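You operate a simulated robot arm through the tools that you are given. There is no shell and no other tool. Be economical: measure what you need, move in short steps, check, and stop when the job is done.

You are at the controls of a simulated robot arm. One attempt, no reset.

Task
Put the black sensor on top of the orange torch.

Only the result counts: the job must be done as asked and must still hold three seconds after the hand-in. Knocking over, shifting, dropping, spilling or breaking anything else fails it.

Robot
A 7-joint arm with a two-finger parallel gripper, fixed in place. Base frame: the origin is at the foot of the arm, x ahead of it, y to its left, z up; the work surface is at about z = 0. Readings come in mm, degrees, newtons and seconds.
With the tool pointing down near the work surface it reaches from about 240 to 620 mm from the base axis. Its first joint turns from -66.0 to 66.0 degrees. Payload 2.6 kg.
The tool frame sits at the grasp point between the pads (the TCP): z along the fingers, y along the line on which they close. The tips reach 30 mm beyond it. Largest opening 94 mm; finger width 28, thickness 10; the body of the gripper, 50 by 96 mm, starts 55 mm behind the TCP.
Orientation is that of the tool frame in the base frame, as [roll, pitch, yaw] about the fixed x, y, z axes, in that order (R = Rz(yaw) Ry(pitch) Rx(roll)). With the fingers straight down and closing along the base's y, the tool's x points along the base's -x, its y along +y and its z along -z.

Tools
- The arm moves only by the tool move_arm. Its arguments are lists of equal length, an entry for each row: "delta_pos": the shift along the tool's x, y, z in mm, a list of three; "yaw": the turn about the tool's z in degrees; "jaw": the finger opening in mm, from 0 to 94. In form: {"delta_pos": [[tx, ty, tz], ...], "yaw": [yaw, ...], "jaw": [jaw, ...]}. A call has 1 to 8 rows; each row is the pose to reach, as a shift and turn from the pose commanded when the call began, along the tool's axes at that moment. A row lasts 0.2 s, in which the tool goes at most 50 mm and 8.6 degrees; a call with a longer step from one row to the next is refused whole, and so is a gripper value outside its range. A pose out of reach is approached as far as the arm can. The call stops where the force on the tool passes 40 N (or 10 N more than at its start, if that is more) or the arm is blocked; 0.2 s more then pass. The fingers move at their own pace (about 72 mm/s each) and stop on an object; they squeeze with about 33 N. The grip force told is the motor's: it shows also when the fingers shut on nothing. Time passes only in rows, and 0.2 s behind the last, so rows that repeat a pose let the fingers close. It gives the time, the measured TCP pose, the force on the tool (base axes), the opening and the grip force at its end, in the units of the frame above (readings bear some noise), and new pictures: "views" is both (left out), scene, wrist or none.
- Cameras (640 x 400 px; columns grow to the right, rows downward): "scene" is fixed at [56.9, 450.5, 578.9]; the picture's right is [-0.56, -0.83, 0.00], its down [-0.36, 0.24, -0.90] and it looks along [0.75, -0.51, -0.43] (base axes); focal length 342 px, centre (320, 200). "wrist" rides on the gripper at [-37, 0, -58] in the tool frame; the picture's right is [0.00, -1.00, 0.00], its down [0.97, 0.00, -0.24] and it looks along [0.24, 0.00, 0.97] (tool axes); focal length 218 px, centre (320, 200).
- point_at(camera, pixels): for up to 12 pixels [column, row] of the newest picture of that camera ("zoom" is the newest enlarged one), the place [x, y, z] in the base frame of the surface seen there, good to about 3 mm. It takes no simulated time.
- enlarge(camera, box): a new picture of the part [left, top, right, bottom] of that camera's present view, enlarged. It takes no simulated time.
- finish_job(): hands the job in; it is judged then, once.

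Keep the steps short. Do not move on a guess: measure, check each grasp and each placing, and mend mistakes. In all there are 60 turns and 120 pictures (those below and enlarged ones count). Leave the gripper open and the arm clear of the work at the hand-in unless told otherwise, and finish with a single line.

The tools are called after "Call:" as a command line: name --argument value ..., lists and objects as JSON in quotes. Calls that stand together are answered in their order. move_arm: Moves the arm, as the interface text tells. Its arguments: {"type":"object","properties":{"delta_pos":{"type":"array","items":{"type":"array","items":{"type":"number"}}},"yaw":{"type":"array","items":{"type":"number"}},"jaw":{"type":"array","items":{"type":"number"}},"views":{"type":"string","enum":["both","scene","wrist","none"]}},"required":["delta_pos","yaw","jaw"]} The other tools are called the same way: point_at (camera, pixels) gives the place of the surface under pixels of a picture; enlarge (camera, box) takes an enlarged picture of a part of a camera's view; finish_job () hands the job in.

At the start:

```text
time_s: 0.0
tcp_pos: [358.6, 40.7, 396.4]
orientation: [-180.0, 0.1, 179.9]
contact_force: [-0.6, -0.1, 0.5]
opening: 93.7
gripper_force: 0.0
```

scene: 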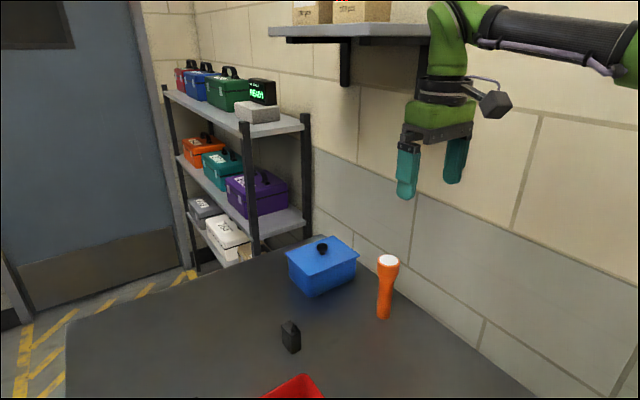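
wrist: 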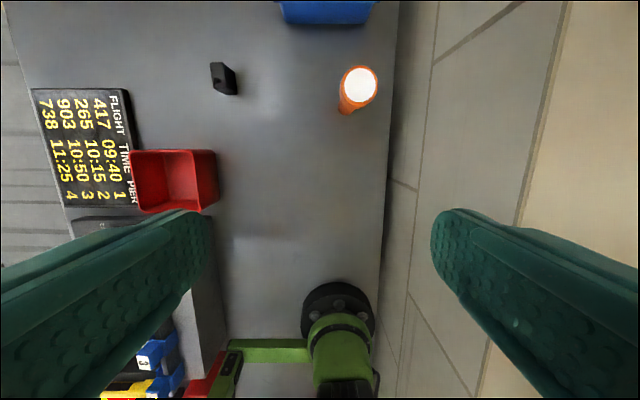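

I see a black object at scene (290,337) and the orange torch standing upright at (387,285). I'll enlarge both and measure.

Call:
enlarge --camera "scene" --box '[250, 230, 430, 370]'

Call:
enlarge --camera "wrist" --box '[190, 40, 400, 130]'

Call:
point_at --camera "scene" --pixels '[[290, 325], [285, 340], [296, 340], [292, 352], [388, 260], [380, 260], [397, 262], [384, 300], [384, 316], [340, 350]]'

Call:
point_at --camera "wrist" --pixels '[[217, 70], [217, 88], [228, 70], [232, 92], [360, 85], [346, 85], [374, 85], [360, 70], [360, 100]]'

```text
2.86 times, centred on (340, 300) of scene
```

zoom: 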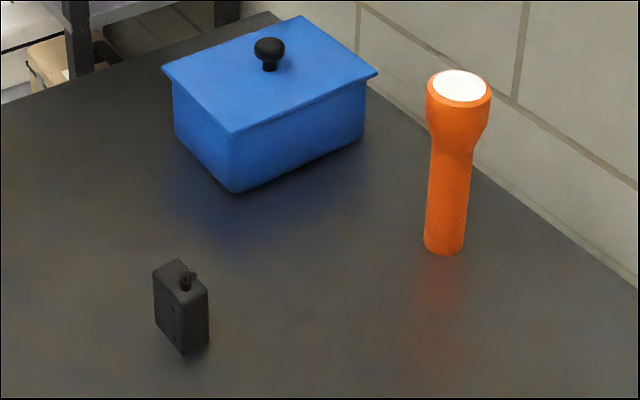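

```text
3.05 times, centred on (295, 85) of wrist
```

zoom: 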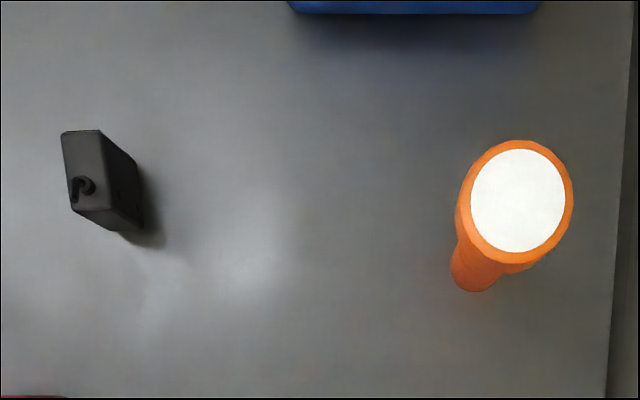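

```text
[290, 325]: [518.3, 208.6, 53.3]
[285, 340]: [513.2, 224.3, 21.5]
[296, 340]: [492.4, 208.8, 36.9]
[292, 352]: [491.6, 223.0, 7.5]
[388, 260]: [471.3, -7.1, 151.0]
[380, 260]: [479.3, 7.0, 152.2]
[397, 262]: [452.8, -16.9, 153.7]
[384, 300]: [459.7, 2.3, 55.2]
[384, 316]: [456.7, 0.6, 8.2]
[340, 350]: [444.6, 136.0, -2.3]
```

```text
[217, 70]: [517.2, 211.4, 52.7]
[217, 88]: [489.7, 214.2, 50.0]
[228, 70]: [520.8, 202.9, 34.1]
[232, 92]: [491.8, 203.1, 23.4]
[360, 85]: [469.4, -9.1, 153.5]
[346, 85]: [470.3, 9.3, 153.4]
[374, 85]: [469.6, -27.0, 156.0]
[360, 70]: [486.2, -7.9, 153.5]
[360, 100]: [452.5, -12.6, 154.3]
```

The sensor is a box standing upright, with its top at about z 52, centred near (505, 209) and thin along y. The torch is upright, with its top centre at about (469, -8, 153). I'll move above the sensor at z 200 with the gripper open.

Call:
move_arm --delta_pos '[[-21, 24, 28], [-42, 48, 56], [-63, 72, 84], [-84, 96, 112], [-105, 120, 140], [-126, 144, 168], [-146, 168, 196], [-146, 168, 196]]' --yaw '[0, 0, 0, 0, 0, 0, 0, 0]' --jaw '[94, 94, 94, 94, 94, 94, 94, 94]'

```text
time_s: 1.8
tcp_pos: [504.1, 206.9, 200.6]
orientation: [179.9, 0.1, -179.9]
contact_force: [0.0, -0.4, 1.0]
opening: 93.8
gripper_force: 0.1
```

scene: 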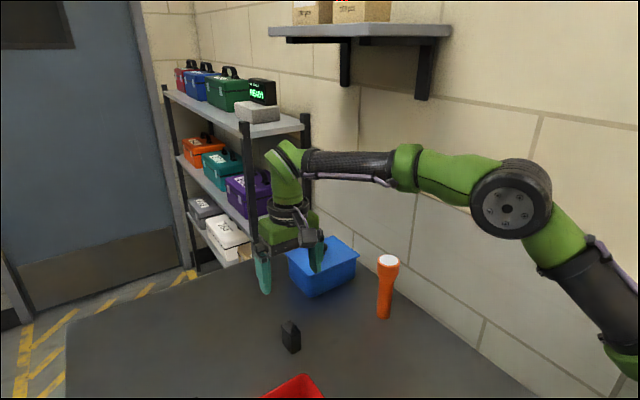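
wrist: 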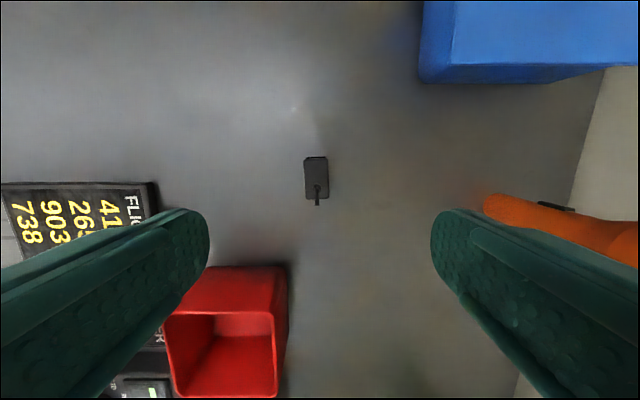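

The sensor sits at about (316,178) in the wrist view, square to the gripper. I'll enlarge it to get its edges, and check how close the red bin is.

Call:
enlarge --camera "wrist" --box '[280, 140, 360, 220]'

Call:
point_at --camera "wrist" --pixels '[[306, 160], [326, 160], [307, 196], [327, 196], [316, 175], [317, 203], [317, 190], [230, 270], [284, 268], [155, 190]]'

```text
5.00 times, centred on (320, 180) of wrist
```

zoom: 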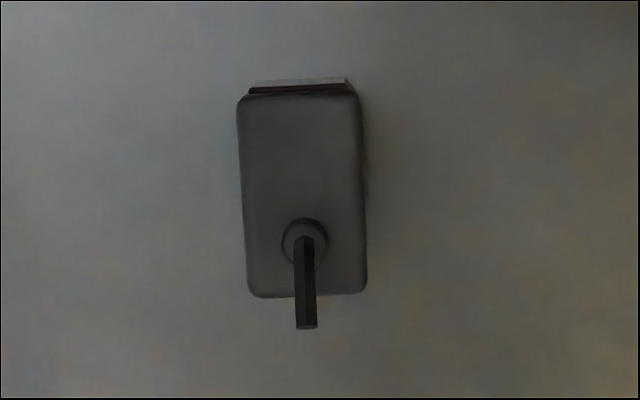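

```text
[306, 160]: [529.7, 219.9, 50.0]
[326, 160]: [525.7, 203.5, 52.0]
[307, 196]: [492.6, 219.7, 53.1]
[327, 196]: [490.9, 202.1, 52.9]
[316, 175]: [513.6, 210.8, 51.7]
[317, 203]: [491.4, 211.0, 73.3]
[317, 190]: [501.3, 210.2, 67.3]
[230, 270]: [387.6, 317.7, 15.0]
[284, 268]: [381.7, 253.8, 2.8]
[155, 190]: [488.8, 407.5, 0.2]
```

The body spans about x 490–528 and y 202–220, with its top at z 52 and a small lever above that to about z 73. The palm clears the lever if the TCP is at z 37. The red bin lies at x < 390, so it's clear too. I'll centre and descend.

Call:
move_arm --delta_pos '[[-5, 4, 30], [-5, 4, 70], [-5, 4, 105], [-5, 4, 135], [-5, 4, 152], [-5, 4, 163], [-5, 4, 163]]' --yaw '[0, 0, 0, 0, 0, 0, 0]' --jaw '[94, 94, 94, 94, 94, 94, 94]'

```text
time_s: 3.4
tcp_pos: [509.9, 213.4, 36.7]
orientation: [180.0, 0.0, 180.0]
contact_force: [-0.5, -0.1, -0.1]
opening: 94.0
gripper_force: 0.1
```

scene: 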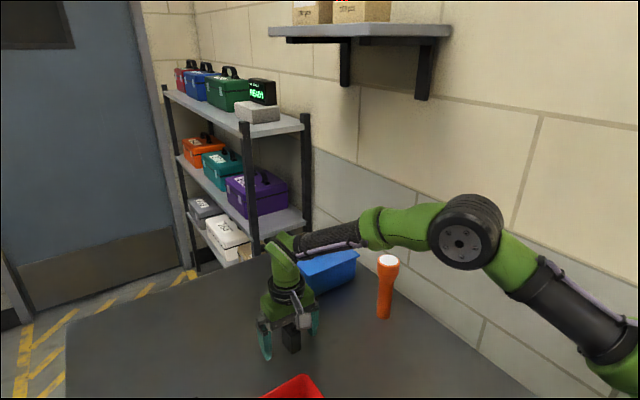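
wrist: 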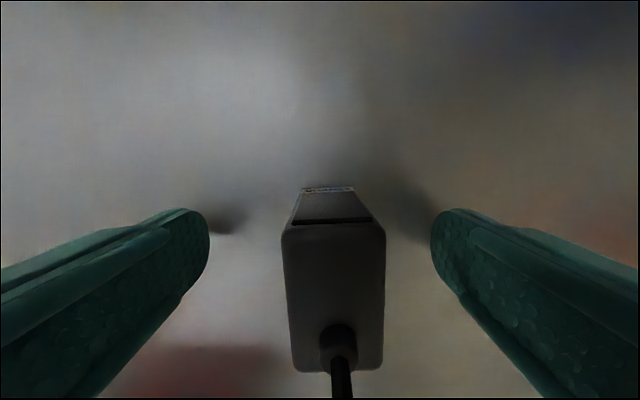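

The sensor sits about 3 mm to the -y side of centre (column 335). I'll shift by that and close the fingers.

Call:
move_arm --delta_pos '[[-1, -3, 0], [-1, -3, 0], [-1, -3, 0], [-1, -3, 0], [-1, -3, 0], [-1, -3, 0]]' --yaw '[0, 0, 0, 0, 0, 0]' --jaw '[94, 60, 30, 10, 10, 10]'

```text
time_s: 4.8
tcp_pos: [510.1, 211.1, 36.9]
orientation: [180.0, 0.0, -180.0]
contact_force: [0.8, -0.2, 1.4]
opening: 27.4
gripper_force: 33.5
```

scene: 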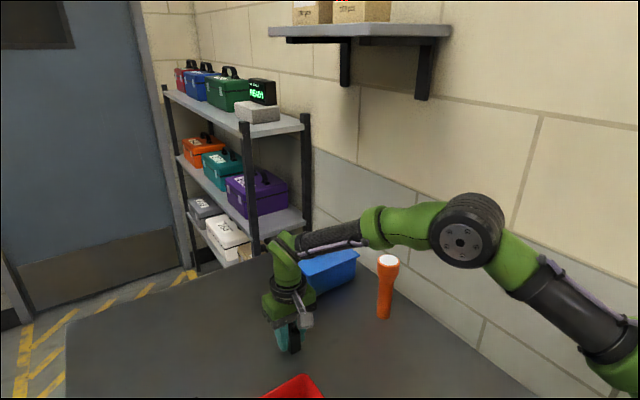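
wrist: 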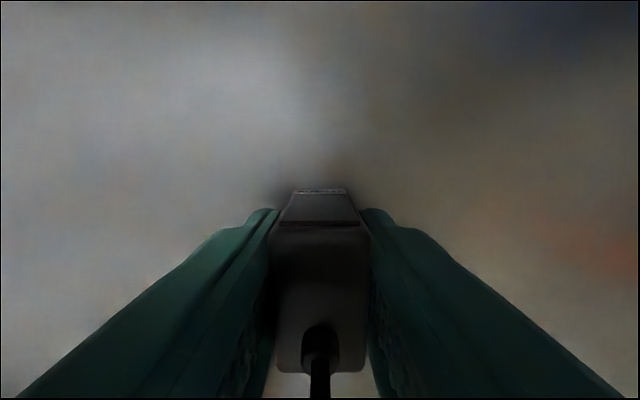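

The fingers stopped on the sensor at 27.4 mm with 33.5 N. I'll lift straight up by 200 mm.

Call:
move_arm --delta_pos '[[0, 0, -10], [0, 0, -40], [0, 0, -80], [0, 0, -120], [0, 0, -160], [0, 0, -200], [0, 0, -200]]' --yaw '[0, 0, 0, 0, 0, 0, 0]' --jaw '[10, 10, 10, 10, 10, 10, 10]'

```text
time_s: 6.4
tcp_pos: [510.1, 211.5, 237.0]
orientation: [-179.9, 0.0, -180.0]
contact_force: [-0.1, 0.2, -0.3]
opening: 27.8
gripper_force: 32.8
```

scene: 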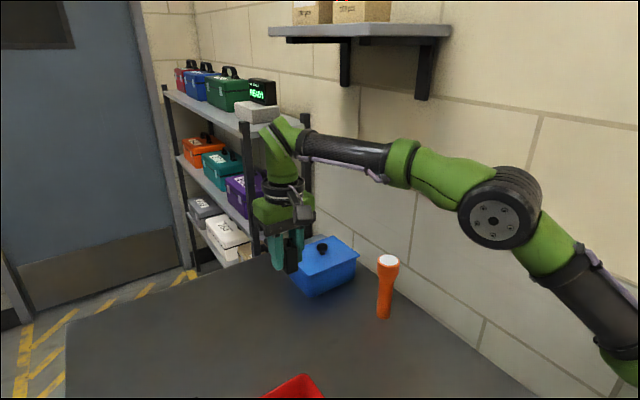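
wrist: 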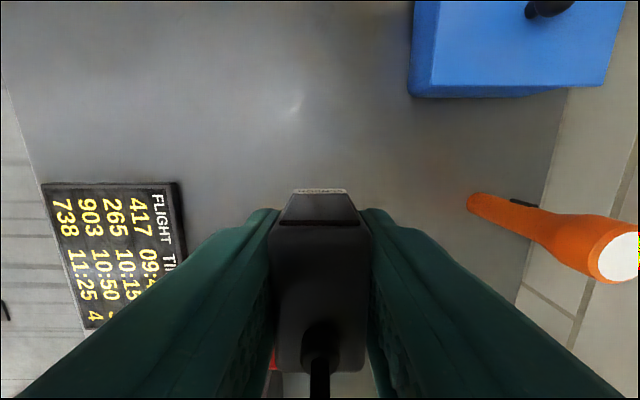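

The sensor is held, with its bottom at about z 200. Now I'll refine the torch top in the scene view and measure the distance to the wall and the shelf above.

Call:
enlarge --camera "scene" --box '[348, 240, 428, 290]'

Call:
point_at --camera "scene" --pixels '[[388, 256], [379, 260], [397, 263], [388, 265], [388, 261], [410, 262], [440, 262], [420, 220], [400, 150], [425, 100], [360, 40], [440, 30]]'

```text
8.00 times, centred on (388, 265) of scene
```

zoom: 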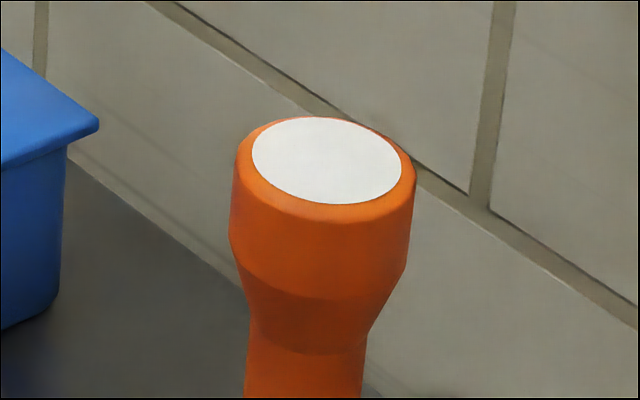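

```text
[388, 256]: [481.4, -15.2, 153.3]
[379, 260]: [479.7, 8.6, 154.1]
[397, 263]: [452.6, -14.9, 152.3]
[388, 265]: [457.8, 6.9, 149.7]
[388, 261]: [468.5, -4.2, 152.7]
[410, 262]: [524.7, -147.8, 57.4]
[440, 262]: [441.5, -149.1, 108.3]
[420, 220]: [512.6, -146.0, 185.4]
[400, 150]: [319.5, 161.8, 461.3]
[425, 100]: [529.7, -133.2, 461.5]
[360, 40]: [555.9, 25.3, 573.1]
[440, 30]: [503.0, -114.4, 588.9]
```

The torch top centre is (470, -9, 153). The wall at y -148 and the shelf at z 573 are both clear. I'll carry the sensor across at this height, with its bottom about 45 mm above the torch.

Call:
move_arm --delta_pos '[[3, -15, 0], [10, -55, 0], [18, -98, 0], [26, -142, 0], [34, -185, 0], [39, -212, 0], [40, -220, 0], [40, -220, 0]]' --yaw '[0, 0, 0, 0, 0, 0, 0, 0]' --jaw '[10, 10, 10, 10, 10, 10, 10, 10]'

```text
time_s: 8.2
tcp_pos: [471.1, -9.7, 236.6]
orientation: [-179.9, 0.0, 180.0]
contact_force: [0.2, 0.5, -0.3]
opening: 27.5
gripper_force: 32.7
```

scene: 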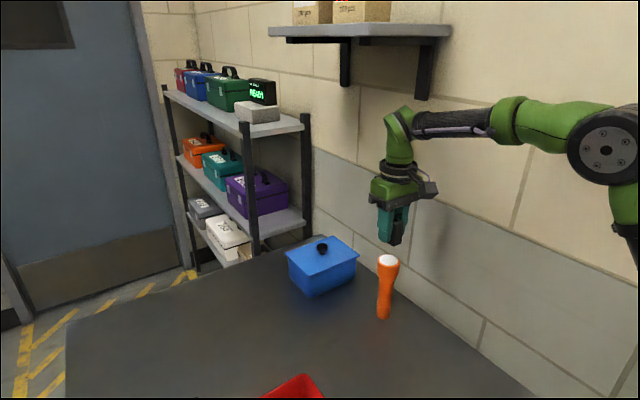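
wrist: 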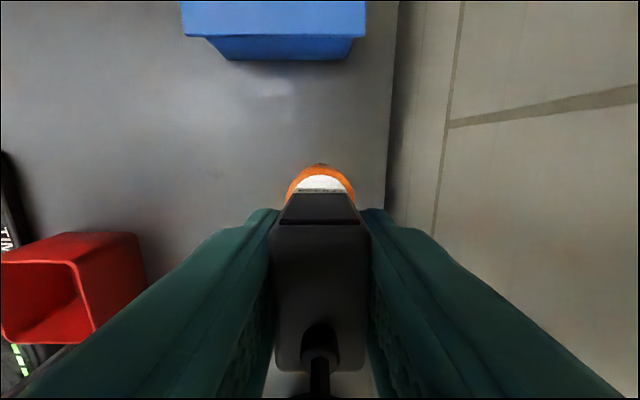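

The torch rim is centred on column 320, so y is aligned. I'll descend to about 6 mm above contact and check from the side.

Call:
move_arm --delta_pos '[[0, 0, 12], [0, 0, 24], [0, 0, 34], [0, 0, 40], [0, 0, 40]]' --yaw '[0, 0, 0, 0, 0]' --jaw '[10, 10, 10, 10, 10]'

Call:
enlarge --camera "scene" --box '[338, 210, 438, 290]'

```text
time_s: 9.4
tcp_pos: [471.8, -10.1, 196.2]
orientation: [180.0, 0.0, 179.9]
contact_force: [0.2, 0.2, -0.1]
opening: 27.5
gripper_force: 33.4
```

scene: 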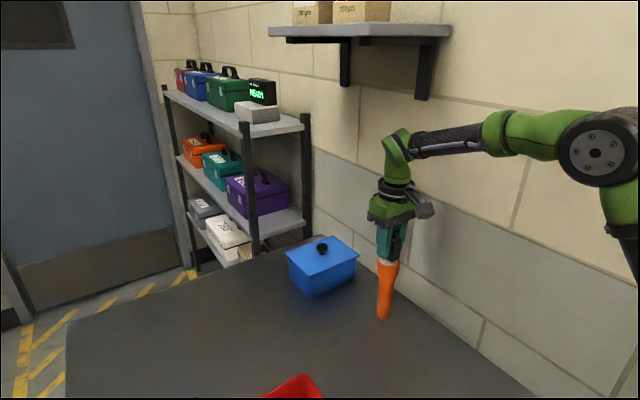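
wrist: 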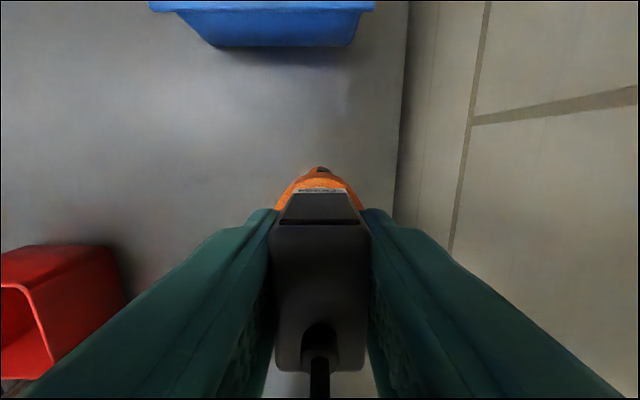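

```text
5.00 times, centred on (388, 250) of scene
```

zoom: 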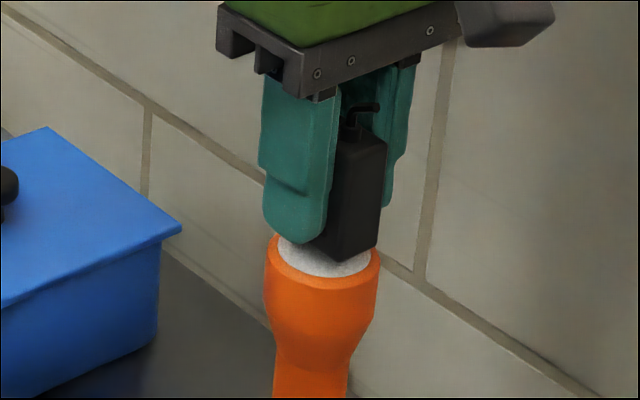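

The sensor is centred over the lens to within about 2 mm, with a gap of about 6 mm. I'll trim slightly (1 mm in x and y) and lower slowly, watching the force.

Call:
move_arm --delta_pos '[[1.5, 1, 1], [1.5, 1, 3], [1.5, 1, 4], [1.5, 1, 4.5], [1.5, 1, 4.5]]' --yaw '[0, 0, 0, 0, 0]' --jaw '[10, 10, 10, 10, 10]' --views "none"

Call:
enlarge --camera "scene" --box '[358, 230, 418, 280]'

```text
time_s: 10.6
tcp_pos: [468.9, -10.5, 193.2]
orientation: [180.0, 0.1, -180.0]
contact_force: [0.6, 0.7, 0.1]
opening: 27.8
gripper_force: 33.8
```

```text
8.00 times, centred on (388, 255) of scene
```

zoom: 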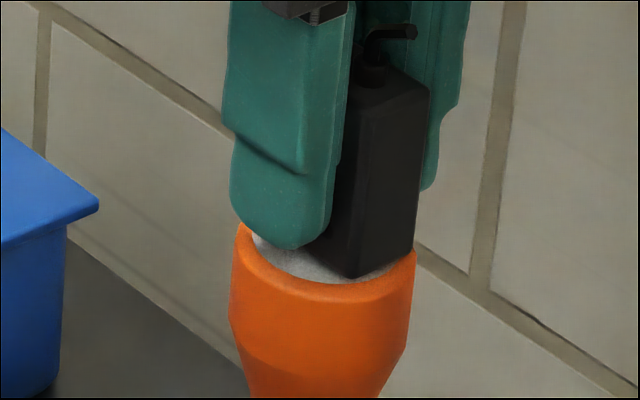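

Accounting for perspective, the near edge's midpoint sits about (-19, 0) mm from the lens centre, so the sensor is centred. About 2–3 mm remain; I'll go down in small steps.

Call:
move_arm --delta_pos '[[0, 0, 0.7], [0, 0, 1.4], [0, 0, 1.4]]' --yaw '[0, 0, 0]' --jaw '[10, 10, 10]' --views "none"

```text
time_s: 11.4
tcp_pos: [470.0, -10.2, 190.7]
orientation: [-180.0, 0.0, 179.9]
contact_force: [-0.4, 0.3, -0.2]
opening: 27.8
gripper_force: 33.3
```

No contact yet. I'll lower another 1 mm.

Call:
move_arm --delta_pos '[[0, 0, 0.5], [0, 0, 1], [0, 0, 1]]' --yaw '[0, 0, 0]' --jaw '[10, 10, 10]' --views "none"

Call:
enlarge --camera "scene" --box '[358, 230, 418, 280]'

```text
time_s: 12.2
tcp_pos: [469.8, -9.1, 189.2]
orientation: [179.9, -0.1, -180.0]
contact_force: [1.5, 0.2, -0.7]
opening: 27.6
gripper_force: 32.9
```

```text
8.00 times, centred on (388, 255) of scene
```

zoom: 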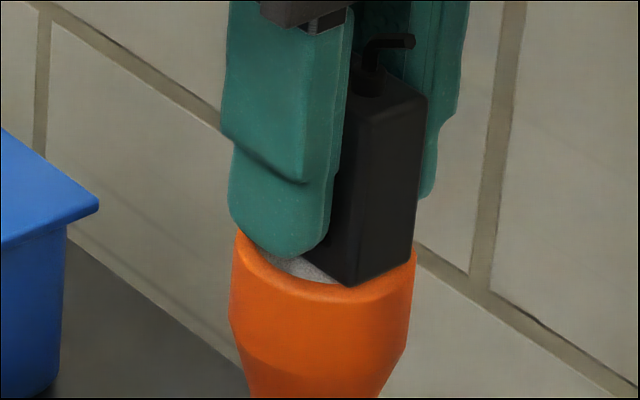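

The force is still about zero, though visually it's almost touching. I'll lower another 1 mm.

Call:
move_arm --delta_pos '[[0, 0, 0.5], [0, 0, 1], [0, 0, 1]]' --yaw '[0, 0, 0]' --jaw '[10, 10, 10]' --views "none"

```text
time_s: 13.0
tcp_pos: [470.8, -9.1, 189.9]
orientation: [-179.9, 0.2, -180.0]
contact_force: [-0.6, 0.1, 5.3]
opening: 27.3
gripper_force: 33.6
```

Contact is made at 5.3 N upward. I'll open the fingers gradually and hold still.

Call:
move_arm --delta_pos '[[0, 0, 0], [0, 0, 0], [0, 0, 0], [0, 0, 0], [0, 0, 0], [0, 0, 0]]' --yaw '[0, 0, 0, 0, 0, 0]' --jaw '[29, 32, 38, 48, 60, 60]'

Call:
enlarge --camera "scene" --box '[338, 210, 438, 290]'

```text
time_s: 14.4
tcp_pos: [470.1, -10.6, 188.9]
orientation: [-180.0, 0.0, 180.0]
contact_force: [0.4, -0.5, 0.2]
opening: 59.9
gripper_force: 0.0
```

scene: 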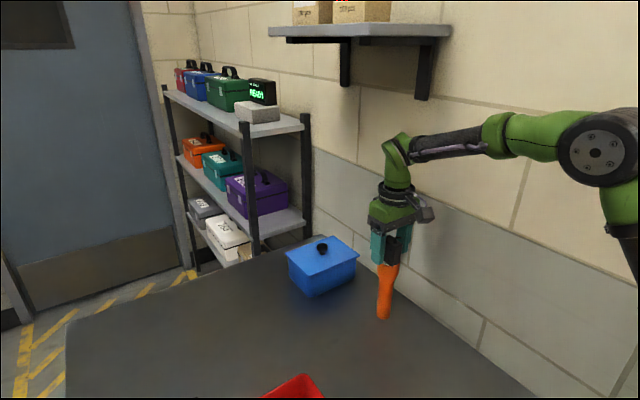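
wrist: 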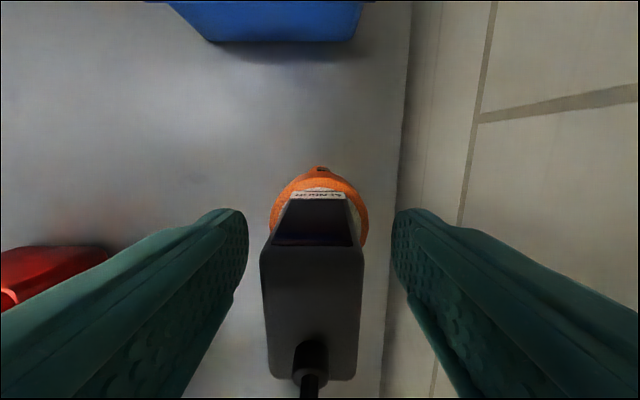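

```text
5.00 times, centred on (388, 250) of scene
```

zoom: 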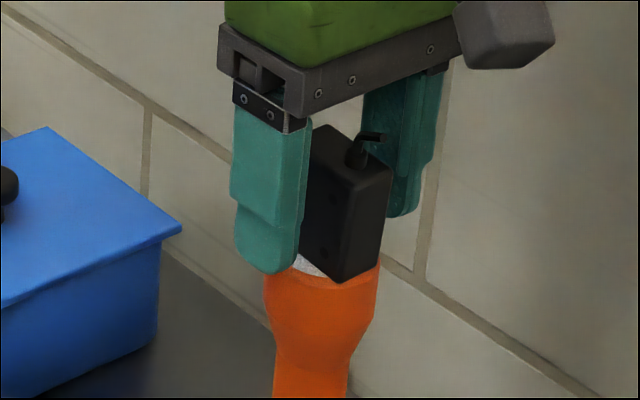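

The fingers are open and the sensor is standing on the torch, but its top seems to have shifted a few pixels. I'll wait a little and check that it's static before withdrawing.

Call:
move_arm --delta_pos '[[0, 0, 0], [0, 0, 0], [0, 0, 0], [0, 0, 0]]' --yaw '[0, 0, 0, 0]' --jaw '[64, 68, 68, 68]' --views "wrist"

Call:
enlarge --camera "scene" --box '[358, 230, 418, 280]'

```text
time_s: 15.4
tcp_pos: [470.0, -10.1, 188.6]
orientation: [-180.0, 0.0, -180.0]
contact_force: [-1.1, 0.0, 0.4]
opening: 67.9
gripper_force: 0.0
```

wrist: 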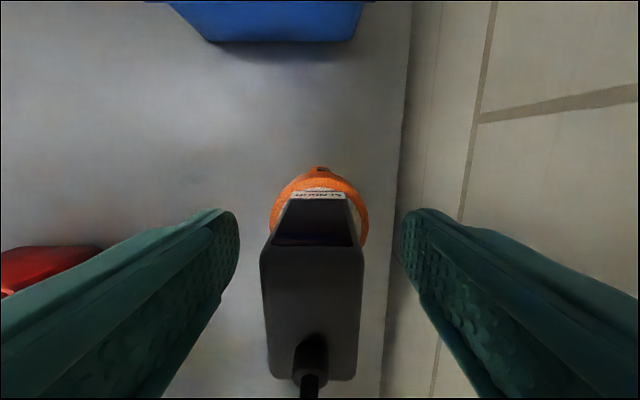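

```text
8.00 times, centred on (388, 255) of scene
```

zoom: 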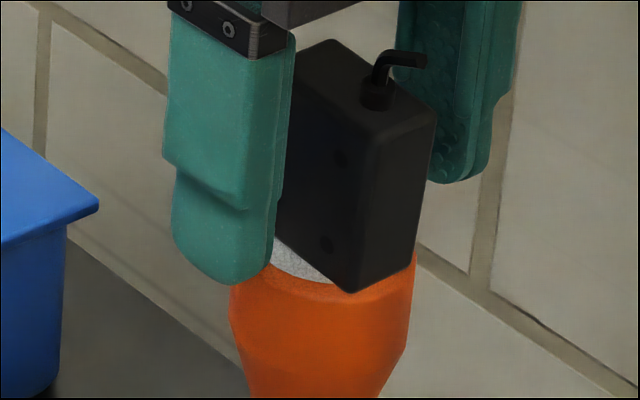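

It's static between the two pictures. I'll measure the sensor's top and faces to see whether it stands level.

Call:
point_at --camera "zoom" --pixels '[[325, 50], [430, 115], [365, 125], [340, 75], [360, 150], [355, 280], [425, 150], [408, 255], [295, 262], [320, 280]]'

Call:
point_at --camera "wrist" --pixels '[[268, 252], [356, 252], [272, 370], [350, 370], [312, 300], [320, 185], [295, 205], [347, 205], [318, 197]]'

```text
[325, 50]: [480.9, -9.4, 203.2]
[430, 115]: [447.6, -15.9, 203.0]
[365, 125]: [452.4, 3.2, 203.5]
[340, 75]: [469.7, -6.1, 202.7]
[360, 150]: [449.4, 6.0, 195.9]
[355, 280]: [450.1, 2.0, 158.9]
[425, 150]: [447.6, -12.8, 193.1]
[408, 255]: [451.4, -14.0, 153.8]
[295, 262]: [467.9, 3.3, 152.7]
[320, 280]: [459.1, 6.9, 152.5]
```

```text
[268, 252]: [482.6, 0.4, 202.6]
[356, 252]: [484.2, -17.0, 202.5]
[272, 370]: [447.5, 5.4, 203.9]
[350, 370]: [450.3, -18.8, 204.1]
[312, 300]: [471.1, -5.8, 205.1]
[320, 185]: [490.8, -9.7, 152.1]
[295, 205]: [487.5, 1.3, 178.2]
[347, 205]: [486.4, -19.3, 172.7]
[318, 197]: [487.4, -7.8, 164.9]
```

The top is level at z 203 everywhere and the near face is vertical at x≈449. The sensor stands flat, centred at about (467, -8) on the torch top. I'll withdraw straight up.

Call:
move_arm --delta_pos '[[0, 0, -8], [0, 0, -25], [0, 0, -50], [0, 0, -85], [0, 0, -120], [0, 0, -150], [0, 0, -150]]' --yaw '[0, 0, 0, 0, 0, 0, 0]' --jaw '[68, 68, 68, 80, 90, 90, 90]'

Call:
enlarge --camera "scene" --box '[338, 220, 438, 330]'

```text
time_s: 17.0
tcp_pos: [472.8, -12.3, 341.7]
orientation: [180.0, 0.1, -180.0]
contact_force: [0.5, -0.3, 0.2]
opening: 90.0
gripper_force: 0.1
```

scene: 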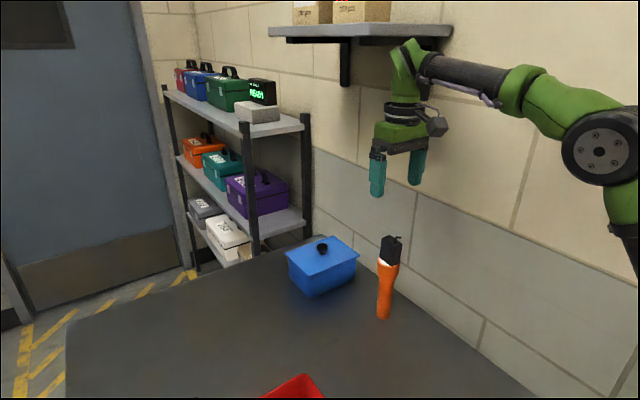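
wrist: 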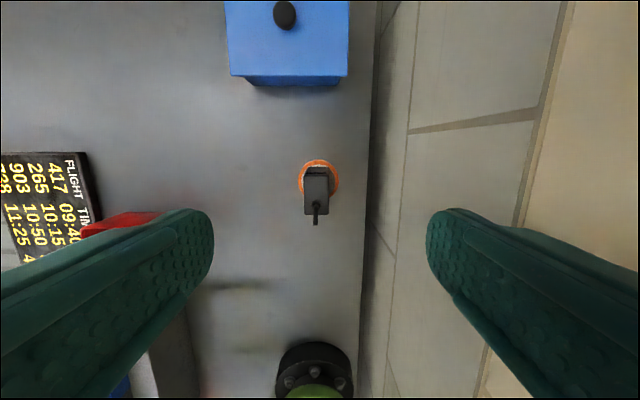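

```text
3.64 times, centred on (388, 275) of scene
```

zoom: 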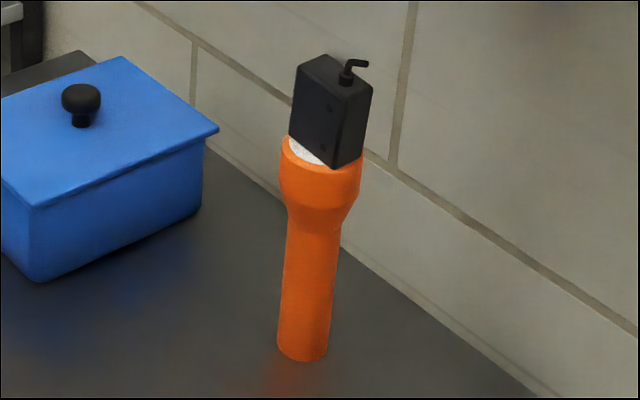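

The sensor stands on the torch and the arm is clear. I'll let one more second pass to confirm it isn't creeping.

Call:
move_arm --delta_pos '[[0, 0, 0], [0, 0, 0], [0, 0, 0], [0, 0, 0], [0, 0, 0], [0, 0, 0], [0, 0, 0], [0, 0, 0]]' --yaw '[0, 0, 0, 0, 0, 0, 0, 0]' --jaw '[90, 90, 90, 90, 90, 90, 90, 90]' --views "none"

Call:
enlarge --camera "scene" --box '[338, 220, 438, 330]'

```text
time_s: 18.8
tcp_pos: [473.2, -11.3, 341.1]
orientation: [180.0, 0.0, 179.9]
contact_force: [0.0, -0.1, 0.5]
opening: 90.1
gripper_force: 0.0
```

```text
3.64 times, centred on (388, 275) of scene
```

zoom: 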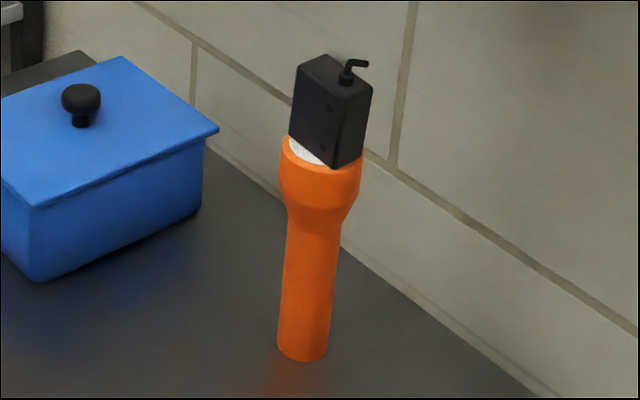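

The picture is identical to the last one, so it's stable. Handing in.

Call:
finish_job

```text
The job is handed in.
```

The black sensor is standing level and steady on top of the orange torch, the gripper is open and clear, and the job is handed in.
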